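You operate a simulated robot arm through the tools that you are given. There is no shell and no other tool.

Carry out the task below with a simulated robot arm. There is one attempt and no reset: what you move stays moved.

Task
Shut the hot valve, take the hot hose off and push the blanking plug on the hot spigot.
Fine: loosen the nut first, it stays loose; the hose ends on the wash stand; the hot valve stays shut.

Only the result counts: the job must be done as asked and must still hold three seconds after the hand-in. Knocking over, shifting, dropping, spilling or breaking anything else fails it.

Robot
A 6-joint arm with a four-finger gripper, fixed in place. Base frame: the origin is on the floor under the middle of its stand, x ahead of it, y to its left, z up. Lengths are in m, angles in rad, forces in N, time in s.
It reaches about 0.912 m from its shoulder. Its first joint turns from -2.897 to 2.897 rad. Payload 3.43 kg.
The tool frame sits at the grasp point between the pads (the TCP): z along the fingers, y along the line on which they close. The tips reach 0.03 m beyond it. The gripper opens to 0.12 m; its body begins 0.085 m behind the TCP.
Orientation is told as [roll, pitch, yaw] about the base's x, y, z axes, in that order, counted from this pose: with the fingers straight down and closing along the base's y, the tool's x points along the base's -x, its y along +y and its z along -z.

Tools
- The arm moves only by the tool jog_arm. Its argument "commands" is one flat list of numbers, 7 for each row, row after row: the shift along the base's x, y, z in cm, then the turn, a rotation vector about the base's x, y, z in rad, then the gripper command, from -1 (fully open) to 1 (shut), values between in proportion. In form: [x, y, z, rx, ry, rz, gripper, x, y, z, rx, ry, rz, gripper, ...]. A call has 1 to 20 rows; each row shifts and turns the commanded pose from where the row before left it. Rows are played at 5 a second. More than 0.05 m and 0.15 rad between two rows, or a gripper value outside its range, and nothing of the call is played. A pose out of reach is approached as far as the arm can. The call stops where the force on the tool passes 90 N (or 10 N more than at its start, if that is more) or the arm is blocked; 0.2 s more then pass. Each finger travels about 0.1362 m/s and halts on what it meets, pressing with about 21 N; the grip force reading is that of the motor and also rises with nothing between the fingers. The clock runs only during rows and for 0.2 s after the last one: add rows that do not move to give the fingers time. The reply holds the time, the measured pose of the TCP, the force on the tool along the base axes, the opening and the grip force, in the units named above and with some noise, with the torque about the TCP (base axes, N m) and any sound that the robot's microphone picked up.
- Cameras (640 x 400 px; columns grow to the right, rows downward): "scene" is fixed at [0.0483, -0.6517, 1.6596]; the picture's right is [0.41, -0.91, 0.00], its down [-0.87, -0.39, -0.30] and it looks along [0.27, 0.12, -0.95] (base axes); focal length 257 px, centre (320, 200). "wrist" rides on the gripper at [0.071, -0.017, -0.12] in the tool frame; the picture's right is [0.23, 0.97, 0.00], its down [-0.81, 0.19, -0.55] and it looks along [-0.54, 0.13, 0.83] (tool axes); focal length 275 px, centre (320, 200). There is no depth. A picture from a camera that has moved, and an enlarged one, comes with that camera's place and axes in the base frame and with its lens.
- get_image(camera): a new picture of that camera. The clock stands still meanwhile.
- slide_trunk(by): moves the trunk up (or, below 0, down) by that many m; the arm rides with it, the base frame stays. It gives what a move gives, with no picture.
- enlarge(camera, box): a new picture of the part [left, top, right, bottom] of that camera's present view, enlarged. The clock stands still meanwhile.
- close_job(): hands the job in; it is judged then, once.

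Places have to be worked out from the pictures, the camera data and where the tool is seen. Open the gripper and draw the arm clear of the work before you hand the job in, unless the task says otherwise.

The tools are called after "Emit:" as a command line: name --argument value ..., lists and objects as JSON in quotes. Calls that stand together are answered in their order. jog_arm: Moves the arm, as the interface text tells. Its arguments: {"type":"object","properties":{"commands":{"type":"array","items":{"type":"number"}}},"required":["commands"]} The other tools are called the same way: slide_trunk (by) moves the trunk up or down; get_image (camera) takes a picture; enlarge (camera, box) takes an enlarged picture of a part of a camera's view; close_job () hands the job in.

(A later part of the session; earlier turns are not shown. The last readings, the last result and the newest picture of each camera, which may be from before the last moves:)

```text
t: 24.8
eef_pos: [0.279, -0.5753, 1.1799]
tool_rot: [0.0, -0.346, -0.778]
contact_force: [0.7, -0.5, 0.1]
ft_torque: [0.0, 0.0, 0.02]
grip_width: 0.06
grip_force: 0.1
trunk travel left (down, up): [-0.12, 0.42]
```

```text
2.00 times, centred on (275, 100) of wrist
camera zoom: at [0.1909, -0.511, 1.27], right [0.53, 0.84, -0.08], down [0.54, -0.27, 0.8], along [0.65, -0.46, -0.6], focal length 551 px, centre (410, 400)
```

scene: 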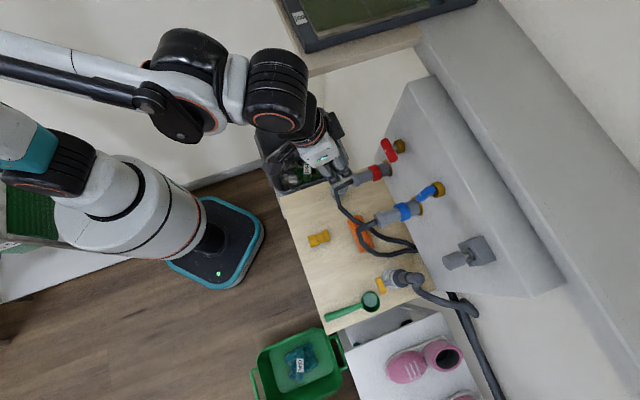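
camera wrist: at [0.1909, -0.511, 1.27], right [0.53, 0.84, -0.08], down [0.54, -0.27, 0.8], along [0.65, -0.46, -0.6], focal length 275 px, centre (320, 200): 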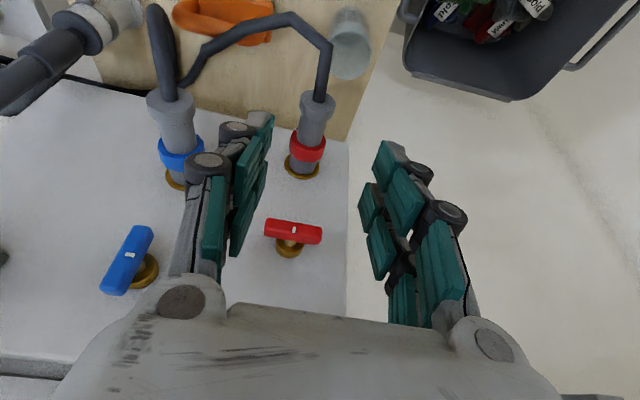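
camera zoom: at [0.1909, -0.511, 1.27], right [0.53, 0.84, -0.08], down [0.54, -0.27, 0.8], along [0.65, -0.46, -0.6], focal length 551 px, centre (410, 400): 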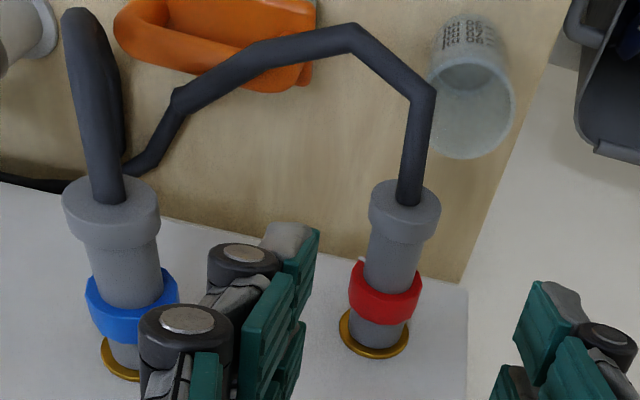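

The coupling axis is at u≈-0.217, z≈0.990; nut diameter ≈46 mm, its mid about 41 mm off the wall. I move to 12 cm behind the grasp point along the tool axis, with the gripper at 7 cm opening.

Emit:
jog_arm --commands '[1.86, -1.88, -2.47, 0, 0, 0, -0.17, 1.86, -1.88, -2.47, 0, 0, 0, -0.17, 1.86, -1.88, -2.47, 0, 0, 0, -0.17, 0, 0, 0, 0, 0, 0, -0.17]'

Emit:
get_image --camera "wrist"

Emit:
enlarge --camera "scene" --box '[280, 100, 440, 220]'

```text
t: 25.8
eef_pos: [0.3341, -0.6299, 1.1047]
tool_rot: [0.003, -0.347, -0.78]
contact_force: [1.0, -0.2, 0.3]
ft_torque: [0.02, 0.03, -0.02]
grip_width: 0.0701
grip_force: 0.1
trunk travel left (down, up): [-0.12, 0.42]
```

```text
taken
camera wrist: at [0.246, -0.5661, 1.1958], right [0.53, 0.84, -0.08], down [0.54, -0.27, 0.8], along [0.65, -0.46, -0.6], focal length 275 px, centre (320, 200)
```

wrist: 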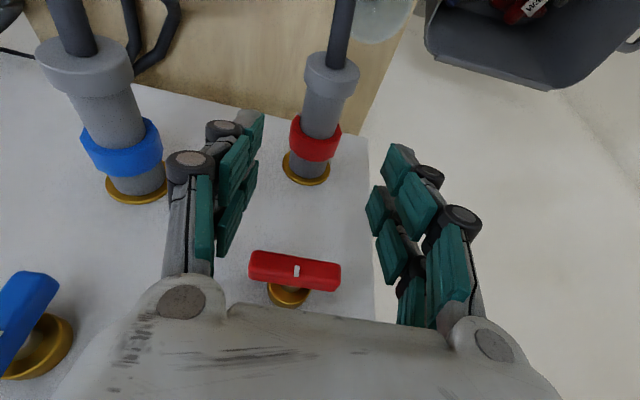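

```text
3.33 times, centred on (360, 160) of scene
camera zoom: at [0.0483, -0.6517, 1.6596], right [0.41, -0.91, 0.0], down [-0.87, -0.39, -0.3], along [0.27, 0.12, -0.95], focal length 856 px, centre (187, 333)
```

zoom: 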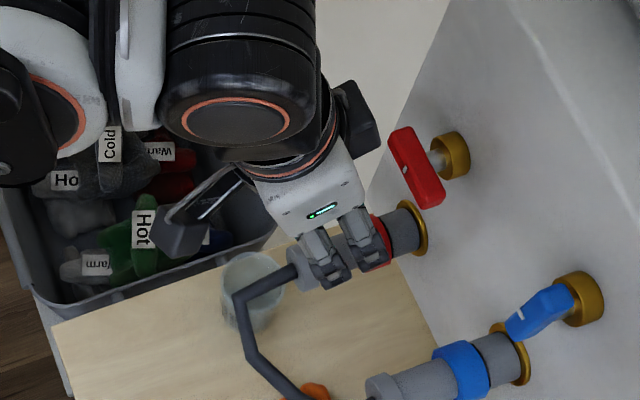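

There is a dark box on the wall-facing side of the gripper; I need to know how far it sticks out before descending next to the valve lever. Enlarging that.

Emit:
enlarge --camera "scene" --box '[320, 100, 410, 190]'

```text
4.44 times, centred on (365, 145) of scene
camera zoom: at [0.0483, -0.6517, 1.6596], right [0.41, -0.91, 0.0], down [-0.87, -0.39, -0.3], along [0.27, 0.12, -0.95], focal length 1141 px, centre (120, 444)
```

zoom: 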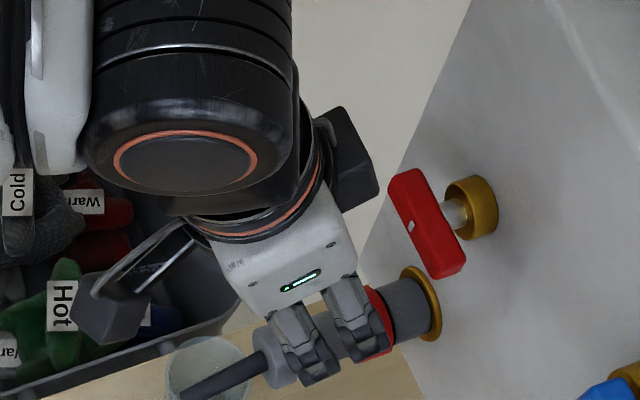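

The box only reaches ~5 cm from the tool axis, leaving ~1.7 cm to the lever. I descend along the tool axis, three quarters of the way first.

Emit:
jog_arm --commands '[0.76, -0.745, -2.78, 0, 0, 0, -0.17, 0.76, -0.745, -2.78, 0, 0, 0, -0.17, 0.76, -0.745, -2.78, 0, 0, 0, -0.17, 0, 0, 0, 0, 0, 0, -0.17]'

Emit:
get_image --camera "wrist"

Emit:
enlarge --camera "scene" --box '[320, 100, 410, 190]'

```text
t: 26.8
eef_pos: [0.3585, -0.6528, 1.0198]
tool_rot: [-0.001, -0.348, -0.779]
contact_force: [0.8, 0.7, -0.9]
ft_torque: [0.01, 0.01, -0.01]
grip_width: 0.0703
grip_force: 0.1
trunk travel left (down, up): [-0.12, 0.42]
```

```text
taken
camera wrist: at [0.2694, -0.5892, 1.1105], right [0.53, 0.84, -0.08], down [0.54, -0.27, 0.8], along [0.65, -0.46, -0.6], focal length 275 px, centre (320, 200)
```

wrist: 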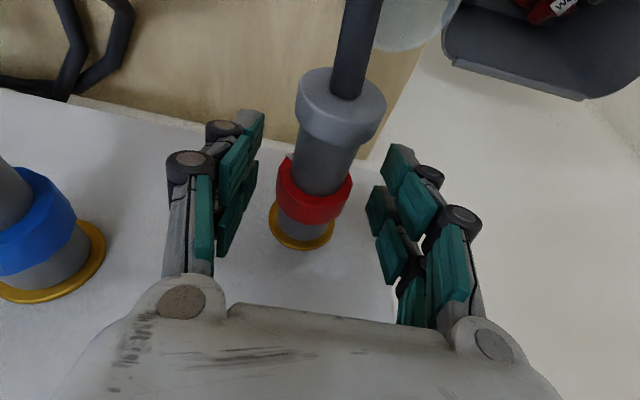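

```text
4.44 times, centred on (365, 145) of scene
camera zoom: at [0.0483, -0.6517, 1.6596], right [0.41, -0.91, 0.0], down [-0.87, -0.39, -0.3], along [0.27, 0.12, -0.95], focal length 1141 px, centre (120, 444)
```

zoom: 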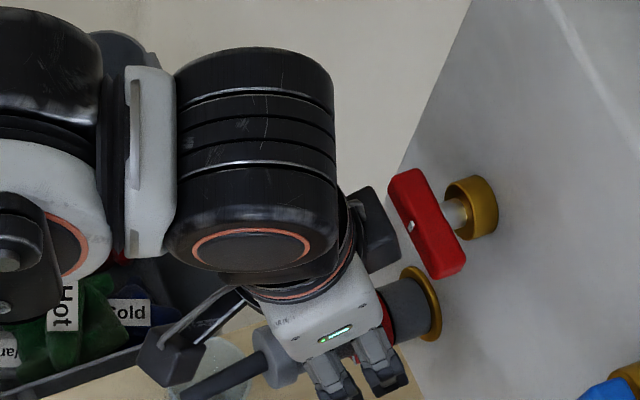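

Enlarging the wrist view to check the nut's place between the finger pairs.

Emit:
enlarge --camera "wrist" --box '[230, 60, 430, 260]'

```text
2.00 times, centred on (330, 160) of wrist
camera zoom: at [0.2694, -0.5892, 1.1105], right [0.53, 0.84, -0.08], down [0.54, -0.27, 0.8], along [0.65, -0.46, -0.6], focal length 551 px, centre (300, 280)
```

zoom: 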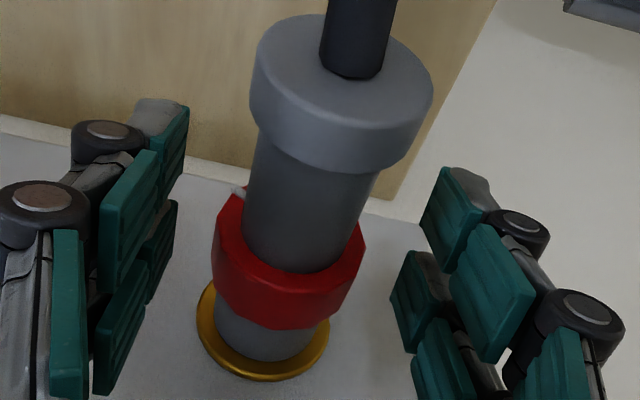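

The nut centre lies about where predicted (≈2 mm further toward the wall). I make the final small descent so the inner finger pair covers the nut, then close on it.

Emit:
jog_arm --commands '[0.38, -0.42, -1.18, 0, 0, 0, -0.17, 0.37, -0.43, -1.18, 0, 0, 0, -0.17, 0, 0, 0, 0, 0, 0, -0.17]'

Emit:
get_image --camera "wrist"

```text
t: 27.6
eef_pos: [0.3639, -0.6627, 0.9987]
tool_rot: [0.0, -0.346, -0.779]
contact_force: [0.5, -0.2, -0.6]
ft_torque: [0.0, 0.01, -0.03]
grip_width: 0.0703
grip_force: 0.0
trunk travel left (down, up): [-0.12, 0.42]
```

```text
taken
camera wrist: at [0.2761, -0.5985, 1.0879], right [0.53, 0.84, -0.08], down [0.54, -0.27, 0.8], along [0.65, -0.46, -0.6], focal length 275 px, centre (320, 200)
```

wrist: 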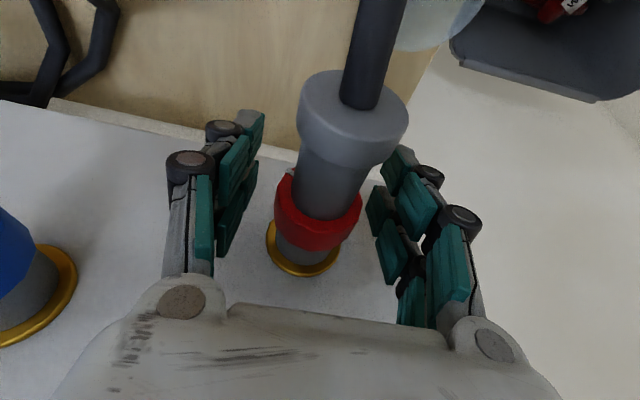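

Aligned. I nudge 1.5 mm to +u and close on the nut.

Emit:
jog_arm --commands '[0.1, 0.1, 0, 0, 0, 0, 0, 0, 0, 0, 0, 0, 0, 1, 0, 0, 0, 0, 0, 0, 1, 0, 0, 0, 0, 0, 0, 1]'

Emit:
enlarge --camera "wrist" --box '[210, 60, 430, 300]'

Emit:
enlarge --camera "scene" --box '[320, 100, 410, 190]'

```text
t: 28.6
eef_pos: [0.3645, -0.6612, 0.9985]
tool_rot: [0.001, -0.348, -0.778]
contact_force: [0.6, 0.4, 1.5]
ft_torque: [-0.06, -0.09, -0.01]
grip_width: 0.0432
grip_force: 20.8
trunk travel left (down, up): [-0.12, 0.42]
```

```text
1.67 times, centred on (320, 180) of wrist
camera zoom: at [0.2766, -0.5975, 1.0883], right [0.53, 0.84, -0.08], down [0.54, -0.27, 0.8], along [0.65, -0.46, -0.6], focal length 459 px, centre (320, 233)
```

zoom: 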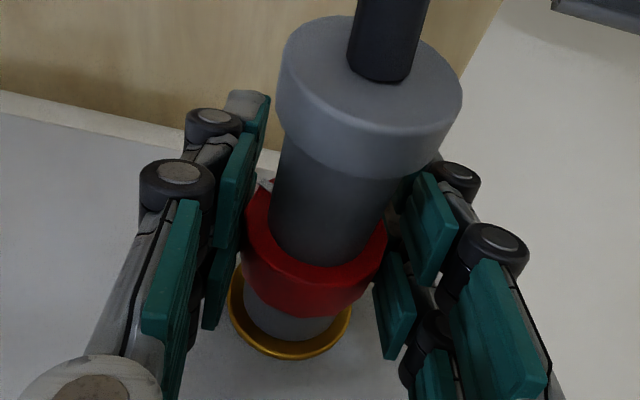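

```text
4.44 times, centred on (365, 145) of scene
camera zoom: at [0.0483, -0.6517, 1.6596], right [0.41, -0.91, 0.0], down [-0.87, -0.39, -0.3], along [0.27, 0.12, -0.95], focal length 1141 px, centre (120, 444)
```

zoom: 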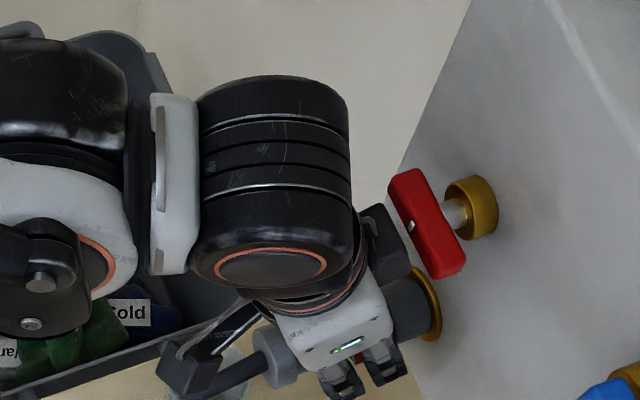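

The inner pair holds the nut (43 mm, 21 N). I turn it counter-clockwise seen from the front (rotation about the outward normal), starting with 0.3 rad.

Emit:
jog_arm --commands '[0.03, 0.04, 0, -0.0715, 0.07, 0, 1, 0.03, 0.04, -0.01, -0.0715, 0.07, 0, 1, 0.03, 0.04, -0.01, -0.0715, 0.07, 0, 1, 0, 0, 0, 0, 0, 0, 1]'

Emit:
enlarge --camera "wrist" --box '[210, 60, 430, 300]'

Emit:
enlarge --camera "scene" --box '[320, 100, 410, 190]'

```text
t: 29.6
eef_pos: [0.3649, -0.6624, 0.9985]
tool_rot: [-0.317, -0.333, -0.674]
contact_force: [-11.3, -5.6, 0.6]
ft_torque: [0.03, 0.05, -0.43]
grip_width: 0.0434
grip_force: 20.9
trunk travel left (down, up): [-0.12, 0.42]
```

```text
1.67 times, centred on (320, 180) of wrist
camera zoom: at [0.2955, -0.5782, 1.0892], right [0.48, 0.8, -0.36], down [0.7, -0.11, 0.7], along [0.52, -0.6, -0.61], focal length 459 px, centre (320, 233)
```

zoom: 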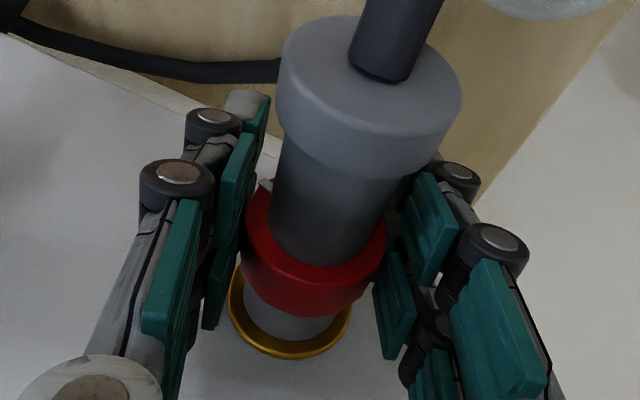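

```text
4.44 times, centred on (365, 145) of scene
camera zoom: at [0.0483, -0.6517, 1.6596], right [0.41, -0.91, 0.0], down [-0.87, -0.39, -0.3], along [0.27, 0.12, -0.95], focal length 1141 px, centre (120, 444)
```

zoom: 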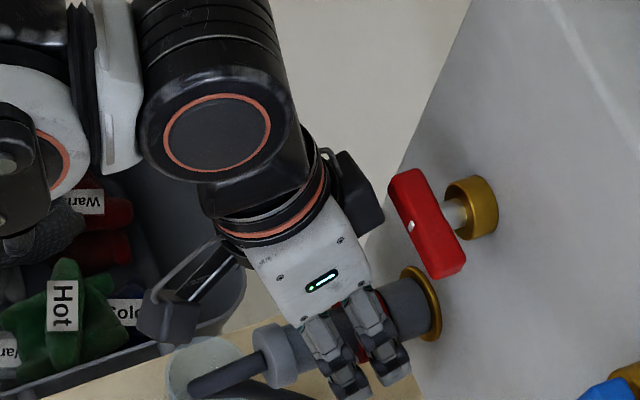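

The nut follows (its tick keeps its place relative to the fingers) with little torque. I continue to about 1.0 rad.

Emit:
jog_arm --commands '[-0.04, -0.04, 0, -0.0786, 0.077, 0, 1, 0, 0, 0, -0.0786, 0.077, 0, 1, 0, 0, 0, -0.0786, 0.077, 0, 1, 0, 0, 0, 0, 0, 0, 1]'

Emit:
get_image --camera "wrist"

Emit:
get_image --camera "scene"

```text
t: 30.6
eef_pos: [0.3661, -0.6612, 0.9975]
tool_rot: [-0.66, -0.281, -0.568]
contact_force: [-8.4, -1.7, -0.5]
ft_torque: [0.03, 0.02, -0.26]
grip_width: 0.0432
grip_force: 20.8
trunk travel left (down, up): [-0.12, 0.42]
```

```text
taken
camera wrist: at [0.3166, -0.5568, 1.0812], right [0.37, 0.68, -0.64], down [0.85, 0.04, 0.53], along [0.39, -0.73, -0.56], focal length 275 px, centre (320, 200)
```

wrist: 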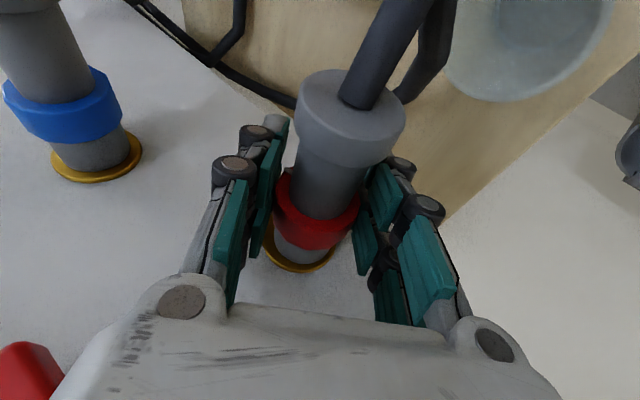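

```text
taken
```

scene: 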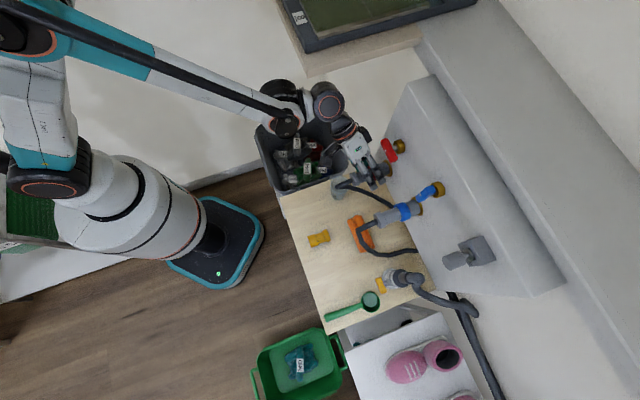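

The hose seems to have shifted its lie; I enlarge both views to see what turned with the nut.

Emit:
enlarge --camera "scene" --box '[310, 130, 440, 260]'

Emit:
enlarge --camera "wrist" --box '[180, 0, 640, 290]'

```text
3.08 times, centred on (375, 195) of scene
camera zoom: at [0.0483, -0.6517, 1.6596], right [0.41, -0.91, 0.0], down [-0.87, -0.39, -0.3], along [0.27, 0.12, -0.95], focal length 790 px, centre (151, 215)
```

zoom: 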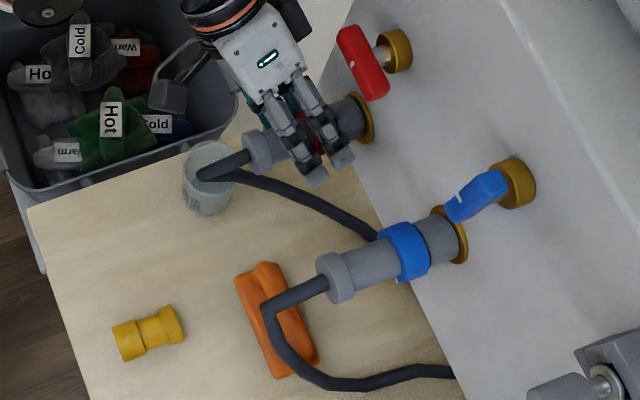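

```text
1.38 times, centred on (410, 145) of wrist
camera zoom: at [0.3166, -0.5568, 1.0812], right [0.37, 0.68, -0.64], down [0.85, 0.04, 0.53], along [0.39, -0.73, -0.56], focal length 380 px, centre (196, 276)
```

zoom: 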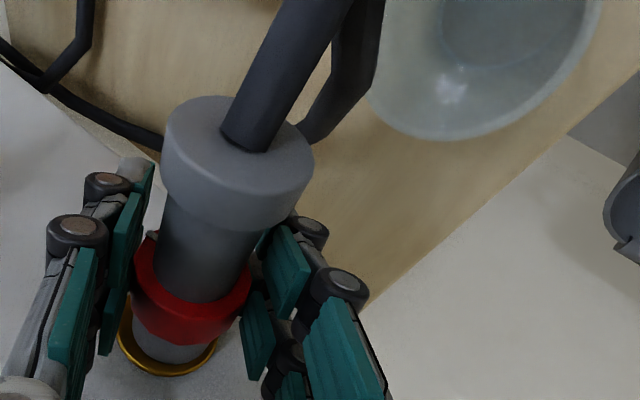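

The hot hose has swung so that it now drapes back under the coupling; the nut itself clearly turns with the fingers. Torque is low, so I continue the stroke to about 1.1 rad, watching the forces.

Emit:
jog_arm --commands '[0, 0, 0, -0.0786, 0.077, 0, 1, 0, 0, 0, -0.0786, 0.077, 0, 1, 0, 0, 0, -0.0786, 0.077, 0, 1, 0, 0, 0, -0.0786, 0.077, 0, 1, 0, 0, 0, 0, 0, 0, 1]'

Emit:
get_image --camera "wrist"

Emit:
enlarge --camera "scene" --box '[310, 130, 440, 260]'

```text
t: 31.8
eef_pos: [0.366, -0.6621, 0.9981]
tool_rot: [-1.097, -0.168, -0.471]
contact_force: [-7.5, 5.3, -2.3]
ft_torque: [0.06, 0.05, -0.18]
grip_width: 0.0431
grip_force: 21.1
trunk travel left (down, up): [-0.12, 0.42]
```

```text
taken
camera wrist: at [0.3383, -0.5349, 1.0572], right [0.13, 0.43, -0.89], down [0.96, 0.16, 0.22], along [0.24, -0.89, -0.4], focal length 275 px, centre (320, 200)
```

wrist: 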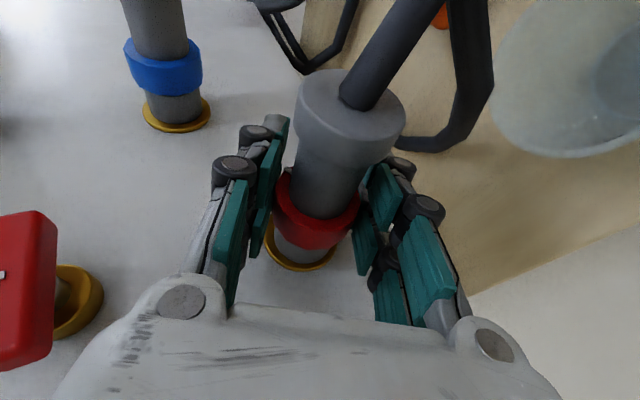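

```text
3.08 times, centred on (375, 195) of scene
camera zoom: at [0.0483, -0.6517, 1.6596], right [0.41, -0.91, 0.0], down [-0.87, -0.39, -0.3], along [0.27, 0.12, -0.95], focal length 790 px, centre (151, 215)
```

zoom: 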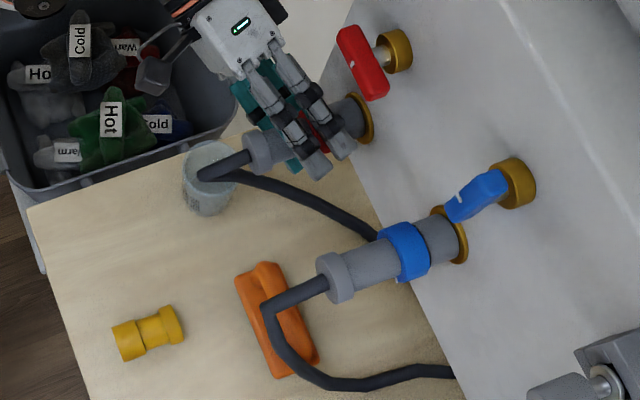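

The hose didn't move further while the nut kept turning with the fingers (total 1.1 rad, almost no torque). I release, swing back with open fingers and take a second stroke.

Emit:
jog_arm --commands '[0, 0, 0, 0, 0, 0, -0.17, 0, 0, 0, 0, 0, 0, -0.17, 0, 0, 0, 0.0872, -0.0854, 0, -0.17, 0, 0, 0, 0.0872, -0.0854, 0, -0.17, 0, 0, 0, 0.0872, -0.0854, 0, -0.17, 0, 0, 0, 0.0872, -0.0854, 0, -0.17, 0, 0, 0, 0.0872, -0.0854, 0, -0.17, 0, 0, 0, 0.0872, -0.0854, 0, -0.17, 0, 0, 0, 0.0872, -0.0854, 0, -0.17, 0, 0, 0, 0.0872, -0.0854, 0, -0.17, 0, 0, 0, 0.0872, -0.0854, 0, -0.17, 0, 0, 0, 0, 0, 0, -0.17]'

Emit:
get_image --camera "wrist"

Emit:
enlarge --camera "wrist" --box '[210, 60, 430, 300]'

```text
t: 34.4
eef_pos: [0.3673, -0.6618, 0.9998]
tool_rot: [0.034, -0.348, -0.79]
contact_force: [0.3, -0.8, -0.3]
ft_torque: [0.0, -0.03, 0.01]
grip_width: 0.0703
grip_force: 0.0
trunk travel left (down, up): [-0.12, 0.42]
```

```text
taken
camera wrist: at [0.2766, -0.5997, 1.089], right [0.53, 0.85, -0.05], down [0.53, -0.28, 0.8], along [0.66, -0.45, -0.6], focal length 275 px, centre (320, 200)
```

wrist: 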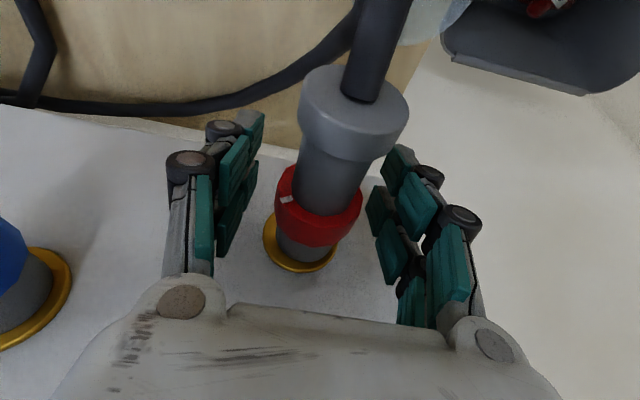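

```text
1.67 times, centred on (320, 180) of wrist
camera zoom: at [0.2766, -0.5997, 1.089], right [0.53, 0.85, -0.05], down [0.53, -0.28, 0.8], along [0.66, -0.45, -0.6], focal length 459 px, centre (320, 233)
```

zoom: 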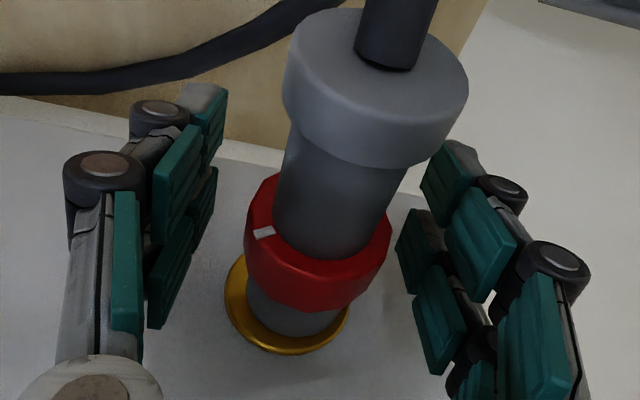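

The white tick on the nut moved ~60° counter-clockwise and stayed. I grip again and make a second stroke.

Emit:
jog_arm --commands '[0, 0, 0, 0, 0, 0, 0.3, 0, 0, 0, 0, 0, 0, 1, 0, 0, 0, 0, 0, 0, 1, 0, 0, 0, -0.0786, 0.077, 0, 1, 0, 0, 0, -0.0786, 0.077, 0, 1, 0, 0, 0, -0.0786, 0.077, 0, 1, 0, 0, 0, -0.0786, 0.077, 0, 1, 0, 0, 0, -0.0786, 0.077, 0, 1, 0, 0, 0, -0.0786, 0.077, 0, 1, 0, 0, 0, 0, 0, 0, 1]'

Emit:
get_image --camera "wrist"

```text
t: 36.6
eef_pos: [0.3665, -0.6616, 0.9984]
tool_rot: [-0.663, -0.28, -0.567]
contact_force: [3.8, -3.5, 7.3]
ft_torque: [-0.24, -0.18, -0.02]
grip_width: 0.0431
grip_force: 21.4
trunk travel left (down, up): [-0.12, 0.42]
```

```text
taken
camera wrist: at [0.3177, -0.5575, 1.0812], right [0.37, 0.68, -0.64], down [0.85, 0.04, 0.53], along [0.39, -0.73, -0.56], focal length 275 px, centre (320, 200)
```

wrist: 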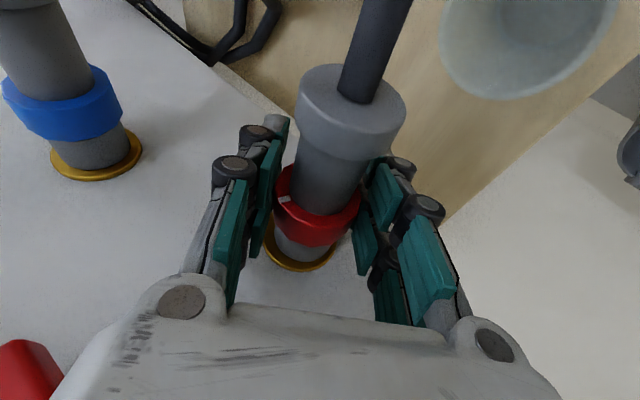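

The nut keeps following. I continue this stroke by another 0.45 rad (total ≈2.2 rad).

Emit:
jog_arm --commands '[0, 0, 0, -0.0786, 0.077, 0, 1, 0, 0, 0, -0.0786, 0.077, 0, 1, 0, 0, 0, -0.0786, 0.077, 0, 1, 0, 0, 0, -0.0786, 0.077, 0, 1, 0, 0, 0, 0, 0, 0, 1]'

Emit:
get_image --camera "wrist"

Emit:
enlarge --camera "scene" --box '[310, 130, 440, 260]'

```text
t: 37.8
eef_pos: [0.3663, -0.6602, 0.9983]
tool_rot: [-1.097, -0.166, -0.47]
contact_force: [3.3, -9.5, 6.1]
ft_torque: [-0.03, -0.33, -0.2]
grip_width: 0.0434
grip_force: 20.8
trunk travel left (down, up): [-0.12, 0.42]
```

```text
taken
camera wrist: at [0.339, -0.5349, 1.0561], right [0.13, 0.43, -0.89], down [0.96, 0.16, 0.21], along [0.24, -0.89, -0.4], focal length 275 px, centre (320, 200)
```

wrist: 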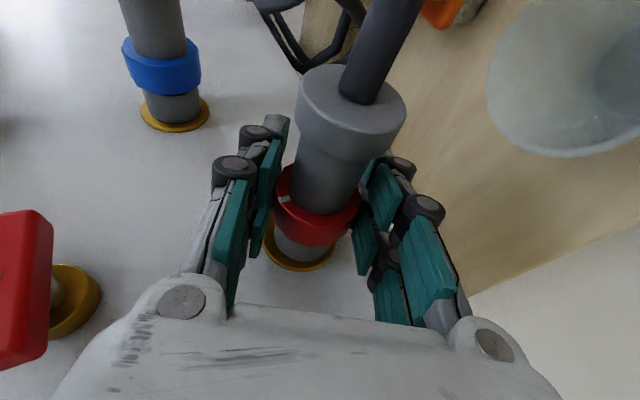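

```text
3.08 times, centred on (375, 195) of scene
camera zoom: at [0.0483, -0.6517, 1.6596], right [0.41, -0.91, 0.0], down [-0.87, -0.39, -0.3], along [0.27, 0.12, -0.95], focal length 790 px, centre (151, 215)
```

zoom: 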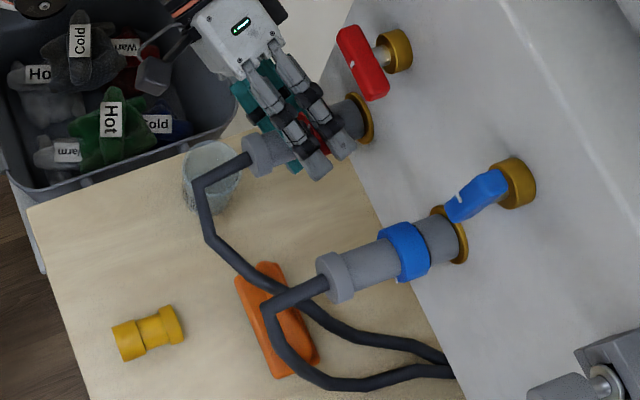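

The hose lies as before and the nut has turned ≈2.2 rad with no stop felt. To be sure it is loose I take another stroke: release, swing back, re-grip.

Emit:
jog_arm --commands '[0, 0, 0, 0, 0, 0, -0.17, 0, 0, 0, 0, 0, 0, -0.17, 0, 0, 0, 0.0872, -0.0854, 0, -0.17, 0, 0, 0, 0.0872, -0.0854, 0, -0.17, 0, 0, 0, 0.0872, -0.0854, 0, -0.17, 0, 0, 0, 0.0872, -0.0854, 0, -0.17, 0, 0, 0, 0.0872, -0.0854, 0, -0.17, 0, 0, 0, 0.0872, -0.0854, 0, -0.17, 0, 0, 0, 0.0872, -0.0854, 0, -0.17, 0, 0, 0, 0.0872, -0.0854, 0, -0.17, 0, 0, 0, 0.0872, -0.0854, 0, -0.17, 0, 0, 0, 0, 0, 0, -0.17]'

Emit:
enlarge --camera "wrist" --box '[210, 60, 430, 300]'

Emit:
enlarge --camera "scene" --box '[310, 130, 440, 260]'

```text
t: 40.4
eef_pos: [0.3671, -0.6609, 0.9983]
tool_rot: [0.03, -0.346, -0.789]
contact_force: [-0.2, -0.6, 0.0]
ft_torque: [0.03, 0.03, 0.01]
grip_width: 0.0703
grip_force: 0.0
trunk travel left (down, up): [-0.12, 0.42]
```

```text
1.67 times, centred on (320, 180) of wrist
camera zoom: at [0.2767, -0.5986, 1.0885], right [0.53, 0.85, -0.05], down [0.53, -0.28, 0.8], along [0.66, -0.45, -0.6], focal length 459 px, centre (320, 233)
```

zoom: 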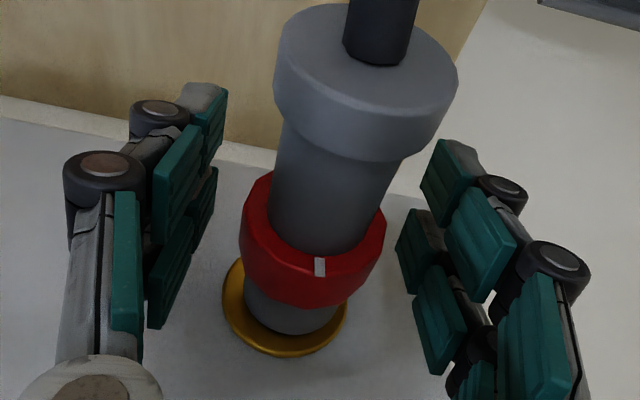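

```text
3.08 times, centred on (375, 195) of scene
camera zoom: at [0.0483, -0.6517, 1.6596], right [0.41, -0.91, 0.0], down [-0.87, -0.39, -0.3], along [0.27, 0.12, -0.95], focal length 790 px, centre (151, 215)
```

zoom: 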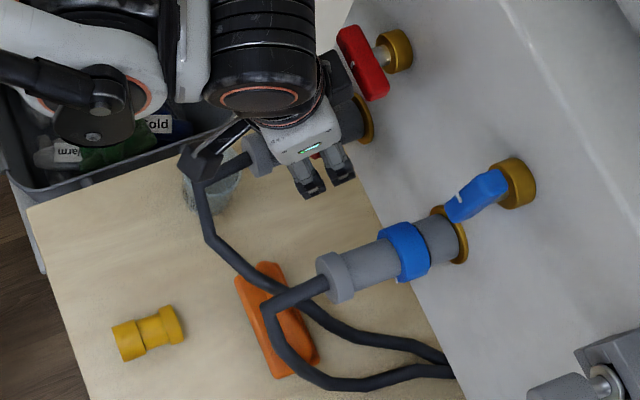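

The tick is now on top of the nut (≈126° turned). One more stroke for safety.

Emit:
jog_arm --commands '[0, 0, 0, 0, 0, 0, 0.3, 0, 0, 0, 0, 0, 0, 1, 0, 0, 0, 0, 0, 0, 1, 0, 0, 0, -0.0786, 0.077, 0, 1, 0, 0, 0, -0.0786, 0.077, 0, 1, 0, 0, 0, -0.0786, 0.077, 0, 1, 0, 0, 0, -0.0786, 0.077, 0, 1, 0, 0, 0, -0.0786, 0.077, 0, 1, 0, 0, 0, -0.0786, 0.077, 0, 1, 0, 0, 0, -0.0786, 0.077, 0, 1, 0, 0, 0, -0.0786, 0.077, 0, 1, 0, 0, 0, -0.0786, 0.077, 0, 1, 0, 0, 0, 0, 0, 0, 1]'

Emit:
enlarge --camera "wrist" --box '[210, 60, 430, 300]'

```text
t: 43.2
eef_pos: [0.3669, -0.6611, 0.9995]
tool_rot: [-0.991, -0.197, -0.488]
contact_force: [-5.1, 10.4, -8.3]
ft_torque: [0.35, 0.06, 0.06]
grip_width: 0.0438
grip_force: 20.5
trunk travel left (down, up): [-0.12, 0.42]
```

```text
1.67 times, centred on (320, 180) of wrist
camera zoom: at [0.3352, -0.5399, 1.0648], right [0.19, 0.5, -0.84], down [0.94, 0.14, 0.3], along [0.27, -0.85, -0.45], focal length 459 px, centre (320, 233)
```

zoom: 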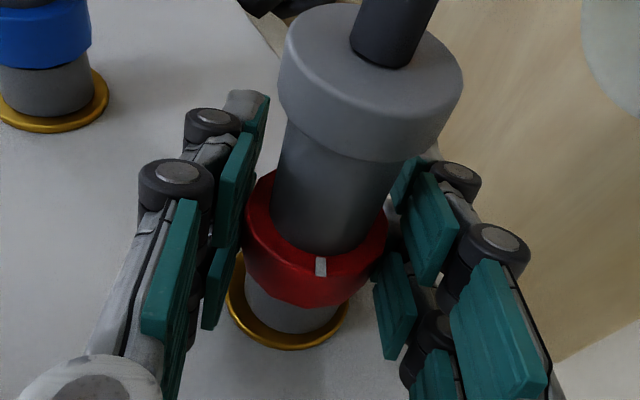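

The nut has now turned about 3.2 rad, plenty. I release, swing back to upright, and back the tool out along its axis.

Emit:
jog_arm --commands '[0, 0, 0, 0, 0, 0, -0.17, 0, 0, 0, 0, 0, 0, -0.17, 0, 0, 0, 0.0872, -0.0854, 0, -0.17, 0, 0, 0, 0.0872, -0.0854, 0, -0.17, 0, 0, 0, 0.0872, -0.0854, 0, -0.17, 0, 0, 0, 0.0872, -0.0854, 0, -0.17, 0, 0, 0, 0.0872, -0.0854, 0, -0.17, 0, 0, 0, 0.0872, -0.0854, 0, -0.17, 0, 0, 0, 0.0872, -0.0854, 0, -0.17, 0, 0, 0, 0.0872, -0.0854, 0, -0.17, -0.605, 0.593, 2.35, 0, 0, 0, -0.17, -0.605, 0.593, 2.35, 0, 0, 0, -0.17, -0.605, 0.593, 2.35, 0, 0, 0, -0.17, -0.605, 0.593, 2.35, 0, 0, 0, -0.17, 0, 0, 0, 0, 0, 0, -0.17]'

Emit:
get_image --camera "wrist"

Emit:
enlarge --camera "scene" --box '[310, 130, 440, 260]'

```text
t: 46.4
eef_pos: [0.3423, -0.639, 1.0927]
tool_rot: [0.015, -0.346, -0.784]
contact_force: [-0.1, -0.9, -0.2]
ft_torque: [0.0, -0.01, 0.0]
grip_width: 0.07
grip_force: 0.0
trunk travel left (down, up): [-0.12, 0.42]
```

```text
taken
camera wrist: at [0.2534, -0.5752, 1.1828], right [0.53, 0.85, -0.06], down [0.54, -0.28, 0.8], along [0.66, -0.46, -0.6], focal length 275 px, centre (320, 200)
```

wrist: 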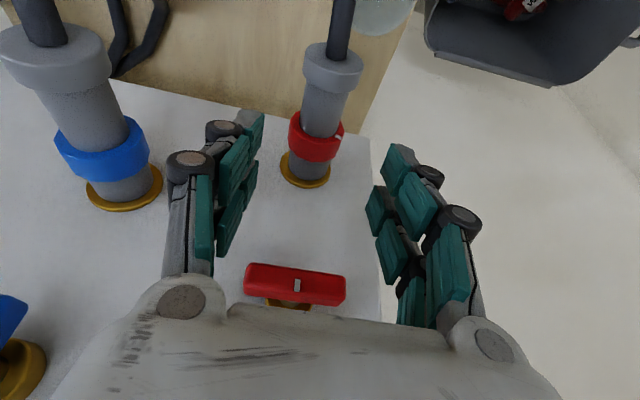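

```text
3.08 times, centred on (375, 195) of scene
camera zoom: at [0.0483, -0.6517, 1.6596], right [0.41, -0.91, 0.0], down [-0.87, -0.39, -0.3], along [0.27, 0.12, -0.95], focal length 790 px, centre (151, 215)
```

zoom: 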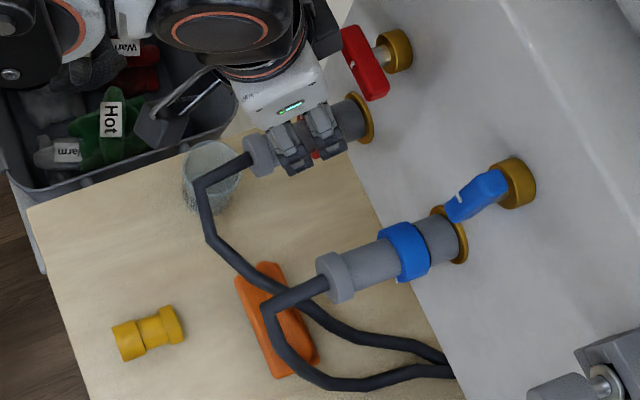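

The tick has moved round to the +u side; the nut is loose. Before pulling the hose I need a map of the stand top to pick a free landing spot, so I move the camera up and back over the table.

Emit:
jog_arm --commands '[-3.8, 1.09, 2.62, 0.0404, 0.0412, 0, -0.17, -3.8, 1.09, 2.62, 0.0404, 0.0412, 0, -0.17, -3.8, 1.09, 2.62, 0.0404, 0.0412, 0, -0.17, -3.8, 1.09, 2.62, 0.0404, 0.0412, 0, -0.17, -3.8, 1.09, 2.62, 0.0404, 0.0412, 0, -0.17, -3.8, 1.09, 2.62, 0.0404, 0.0412, 0, -0.17, 0, 0, 0, 0, 0, 0, -0.17]'

Emit:
get_image --camera "wrist"

Emit:
get_image --camera "scene"

```text
t: 48.0
eef_pos: [0.1146, -0.5729, 1.2521]
tool_rot: [0.014, 0.001, -0.782]
contact_force: [0.4, 0.1, -0.3]
ft_torque: [-0.05, -0.04, 0.02]
grip_width: 0.0704
grip_force: 0.0
trunk travel left (down, up): [-0.12, 0.42]
```

```text
taken
camera wrist: at [0.0511, -0.5351, 1.3729], right [0.52, 0.85, 0.01], down [0.71, -0.44, 0.55], along [0.48, -0.28, -0.83], focal length 275 px, centre (320, 200)
```

wrist: 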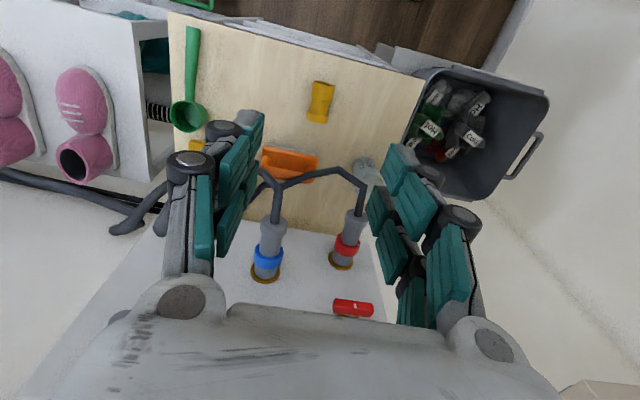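

```text
taken
```

scene: 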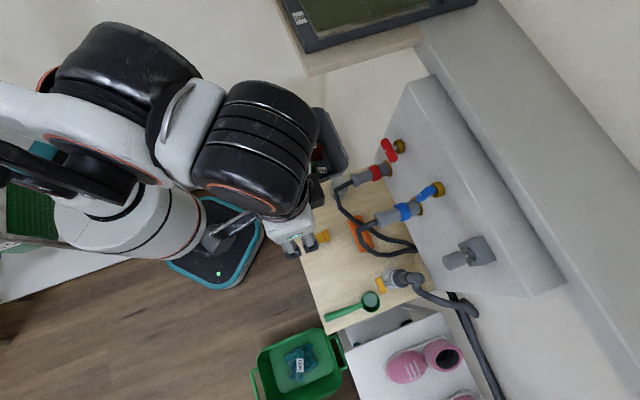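

Enlarging the table part of the wrist view to triangulate the objects on the stand.

Emit:
enlarge --camera "wrist" --box '[260, 50, 430, 210]'

Emit:
enlarge --camera "wrist" --box '[150, 10, 440, 200]'

```text
2.50 times, centred on (345, 130) of wrist
camera zoom: at [0.0511, -0.5351, 1.3729], right [0.52, 0.85, 0.01], down [0.71, -0.44, 0.55], along [0.48, -0.28, -0.83], focal length 688 px, centre (258, 375)
```

zoom: 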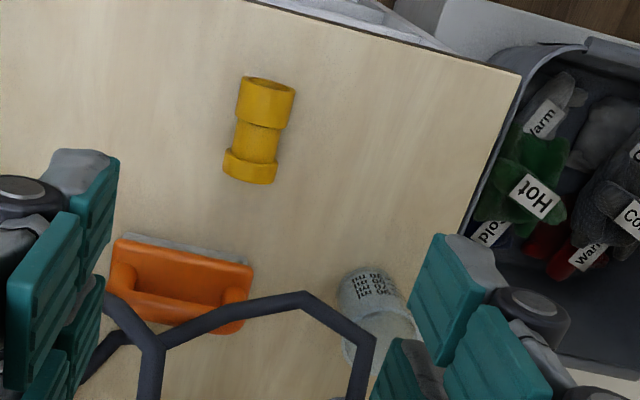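

```text
2.11 times, centred on (295, 105) of wrist
camera zoom: at [0.0511, -0.5351, 1.3729], right [0.52, 0.85, 0.01], down [0.71, -0.44, 0.55], along [0.48, -0.28, -0.83], focal length 580 px, centre (373, 400)
```

zoom: 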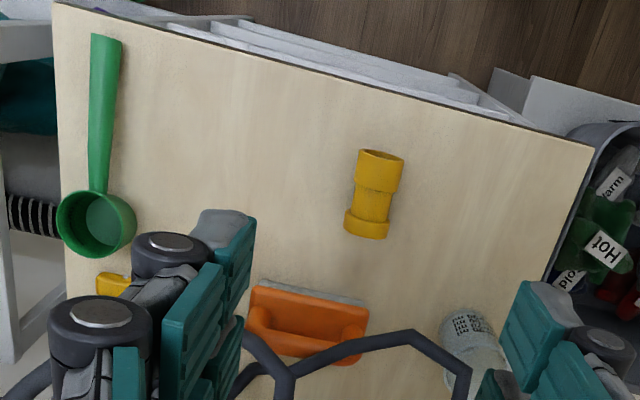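

Map (u along wall, N off wall): plug at u −0.31, N 0.215–0.285; cup at u −0.19, N 0.135; brush u −0.40…−0.29, N<0.14; free patch around u −0.21, N 0.24. I return above the hot coupling with ~12° tilt, so the two finger pairs can take nut edge and flange together.

Emit:
jog_arm --commands '[4.48, -1.23, -1.0, -0.0143, 0.014, 0, -0.17, 4.48, -1.23, -1.0, -0.049, -0.05, 0, -0.17, 4.48, -1.23, -1.0, -0.049, -0.05, 0, -0.17, 4.48, -1.23, -1.0, -0.049, -0.05, 0, -0.17, 4.47, -1.25, -1.0, 0, 0, 0, -0.17, 0, 0, -3.3, 0, 0, 0, -0.17, 0, 0, -3.3, 0, 0, 0, -0.17, 0, 0, -3.2, 0, 0, 0, -0.17, 0, 0, 0, 0, 0, 0, -0.17]'

Emit:
get_image --camera "wrist"

Emit:
enlarge --camera "scene" --box '[310, 110, 440, 230]'

```text
t: 50.0
eef_pos: [0.3391, -0.6348, 1.1016]
tool_rot: [-0.004, -0.209, -0.783]
contact_force: [-0.1, 0.0, -0.4]
ft_torque: [0.02, 0.0, -0.02]
grip_width: 0.0702
grip_force: 0.0
trunk travel left (down, up): [-0.12, 0.42]
```

```text
taken
camera wrist: at [0.2615, -0.5791, 1.2064], right [0.53, 0.85, -0.05], down [0.62, -0.34, 0.71], along [0.58, -0.41, -0.7], focal length 275 px, centre (320, 200)
```

wrist: 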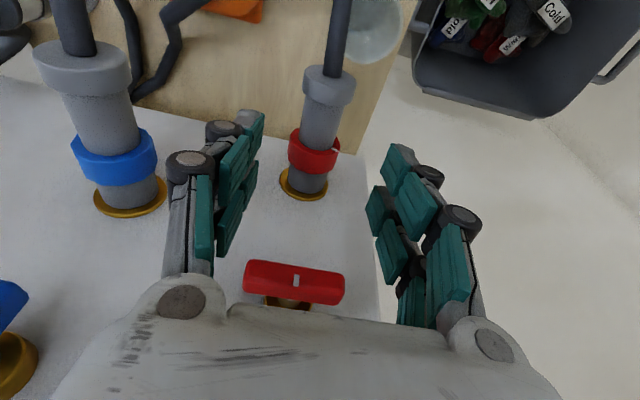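

```text
3.33 times, centred on (375, 170) of scene
camera zoom: at [0.0483, -0.6517, 1.6596], right [0.41, -0.91, 0.0], down [-0.87, -0.39, -0.3], along [0.27, 0.12, -0.95], focal length 856 px, centre (137, 300)
```

zoom: 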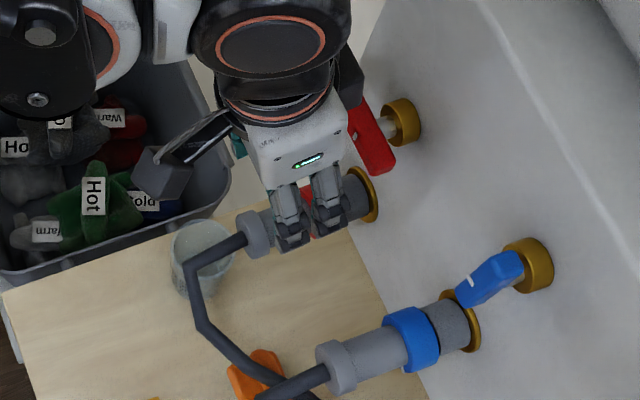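

Alignment is right (nut where predicted). I descend along the tool axis to the grip height, watching the force.

Emit:
jog_arm --commands '[0.365, -0.357, -2.4, 0, 0, 0, -0.17, 0.365, -0.357, -2.4, 0, 0, 0, -0.17, 0.365, -0.357, -2.4, 0, 0, 0, -0.17, 0.365, -0.357, -2.4, 0, 0, 0, -0.17, 0, 0, 0, 0, 0, 0, -0.17]'

Emit:
get_image --camera "wrist"

Emit:
enlarge --camera "scene" --box '[320, 100, 410, 190]'

```text
t: 51.2
eef_pos: [0.3522, -0.6475, 1.0058]
tool_rot: [-0.006, -0.21, -0.782]
contact_force: [-0.2, 0.0, -0.4]
ft_torque: [0.0, 0.0, -0.01]
grip_width: 0.0703
grip_force: 0.1
trunk travel left (down, up): [-0.12, 0.42]
```

```text
taken
camera wrist: at [0.2738, -0.5919, 1.1097], right [0.53, 0.85, -0.05], down [0.62, -0.34, 0.71], along [0.58, -0.41, -0.7], focal length 275 px, centre (320, 200)
```

wrist: 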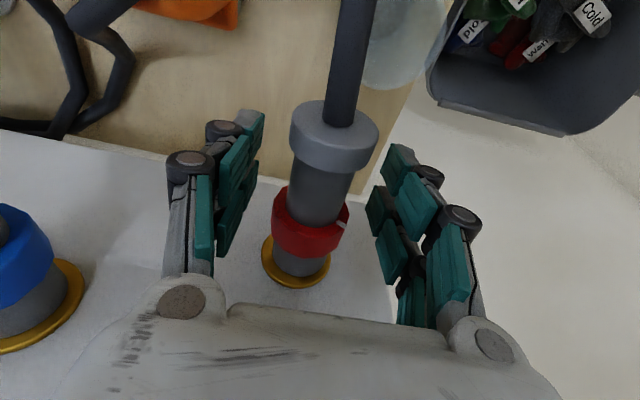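

```text
4.44 times, centred on (365, 145) of scene
camera zoom: at [0.0483, -0.6517, 1.6596], right [0.41, -0.91, 0.0], down [-0.87, -0.39, -0.3], along [0.27, 0.12, -0.95], focal length 1141 px, centre (120, 444)
```

zoom: 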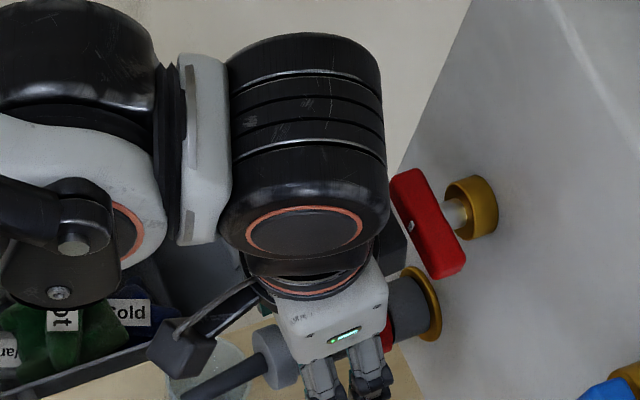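

Position is good. I shift 1.5 mm toward the wall and close the fingers on nut edge and flange.

Emit:
jog_arm --commands '[0.1, -0.1, 0, 0, 0, 0, 0, 0, 0, 0, 0, 0, 0, 1, 0, 0, 0, 0, 0, 0, 1, 0, 0, 0, 0, 0, 0, 1, 0, 0, 0, 0, 0, 0, 1]'

Emit:
get_image --camera "wrist"

Emit:
enlarge --camera "scene" --box '[310, 130, 440, 260]'

```text
t: 52.4
eef_pos: [0.353, -0.6481, 1.0061]
tool_rot: [-0.005, -0.207, -0.782]
contact_force: [-2.9, -0.7, -1.6]
ft_torque: [0.09, 0.14, -0.09]
grip_width: 0.0438
grip_force: 21.2
trunk travel left (down, up): [-0.12, 0.42]
```

```text
taken
camera wrist: at [0.2754, -0.5928, 1.1104], right [0.53, 0.85, -0.05], down [0.62, -0.34, 0.71], along [0.58, -0.41, -0.7], focal length 275 px, centre (320, 200)
```

wrist: 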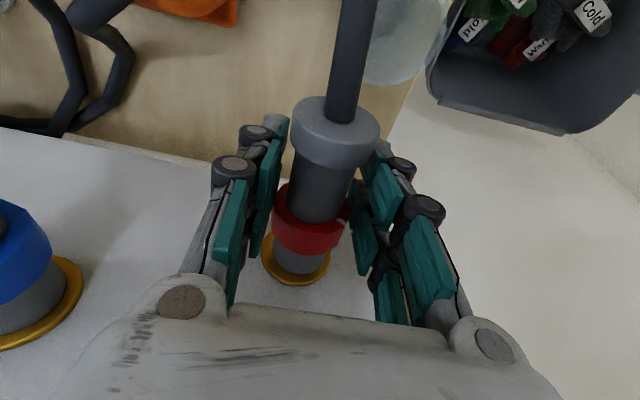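

```text
3.08 times, centred on (375, 195) of scene
camera zoom: at [0.0483, -0.6517, 1.6596], right [0.41, -0.91, 0.0], down [-0.87, -0.39, -0.3], along [0.27, 0.12, -0.95], focal length 790 px, centre (151, 215)
```

zoom: 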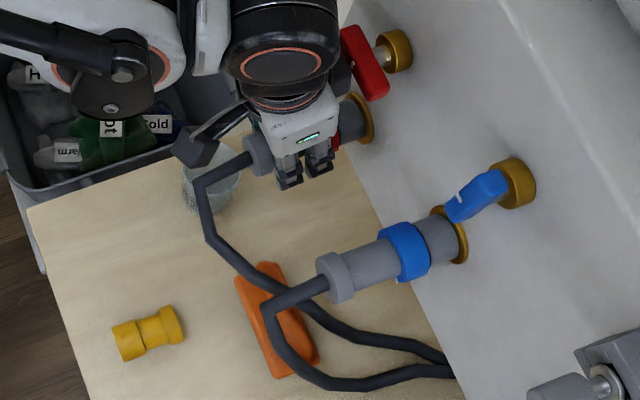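

Only the nut edge carries the grip (43.8 mm). I pull straight out along the wall normal in small steps and watch the force.

Emit:
jog_arm --commands '[-0.36, 0.35, 0, 0, 0, 0, 1, -0.36, 0.35, 0, 0, 0, 0, 1, 0, 0, 0, 0, 0, 0, 1]'

Emit:
enlarge --camera "wrist" --box '[210, 60, 430, 300]'

```text
t: 53.2
eef_pos: [0.3476, -0.6422, 1.0067]
tool_rot: [-0.004, -0.209, -0.781]
contact_force: [8.0, -5.8, -3.4]
ft_torque: [0.01, 0.03, 0.05]
grip_width: 0.0437
grip_force: 21.5
trunk travel left (down, up): [-0.12, 0.42]
```

```text
1.67 times, centred on (320, 180) of wrist
camera zoom: at [0.269, -0.5865, 1.1105], right [0.53, 0.85, -0.05], down [0.62, -0.34, 0.71], along [0.58, -0.41, -0.7], focal length 459 px, centre (320, 233)
```

zoom: 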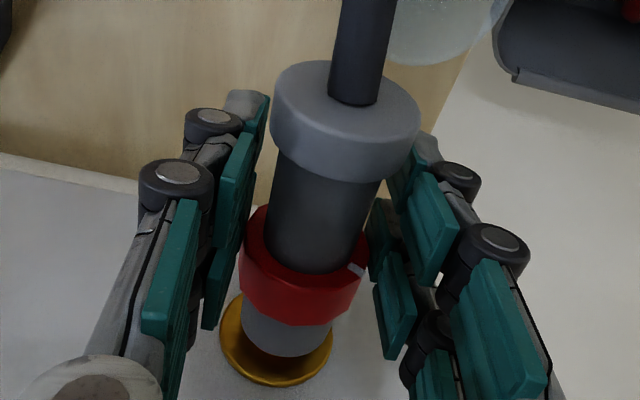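

The coupling slides out with ~10 N. I keep pulling.

Emit:
jog_arm --commands '[-0.72, 0.7, 0, 0, 0, 0, 1, -0.72, 0.7, 0, 0, 0, 0, 1, -0.72, 0.7, 0, 0, 0, 0, 1, 0, 0, 0, 0, 0, 0, 1]'

Emit:
get_image --camera "wrist"

Emit:
enlarge --camera "scene" --box '[310, 130, 440, 260]'

```text
t: 54.2
eef_pos: [0.3266, -0.6211, 1.0055]
tool_rot: [-0.004, -0.211, -0.783]
contact_force: [0.5, 0.0, 0.9]
ft_torque: [0.01, -0.01, -0.03]
grip_width: 0.0437
grip_force: 20.6
trunk travel left (down, up): [-0.12, 0.42]
```

```text
taken
camera wrist: at [0.2482, -0.5648, 1.1102], right [0.53, 0.85, -0.05], down [0.62, -0.34, 0.71], along [0.58, -0.41, -0.7], focal length 275 px, centre (320, 200)
```

wrist: 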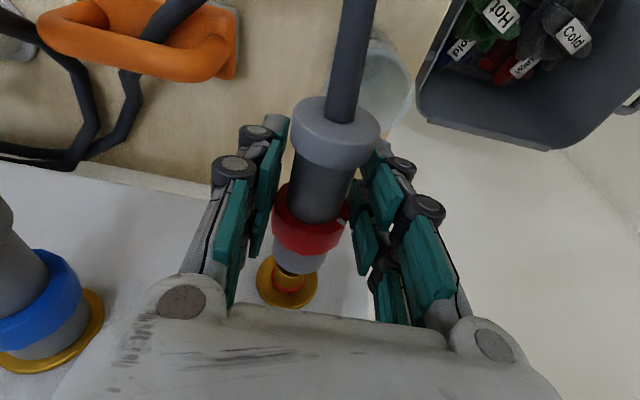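

```text
3.08 times, centred on (375, 195) of scene
camera zoom: at [0.0483, -0.6517, 1.6596], right [0.41, -0.91, 0.0], down [-0.87, -0.39, -0.3], along [0.27, 0.12, -0.95], focal length 790 px, centre (151, 215)
```

zoom: 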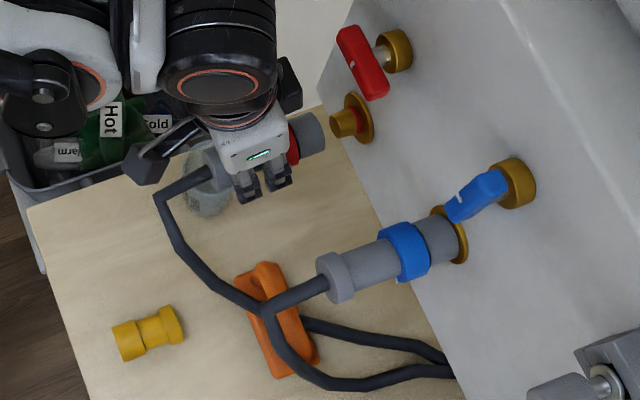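

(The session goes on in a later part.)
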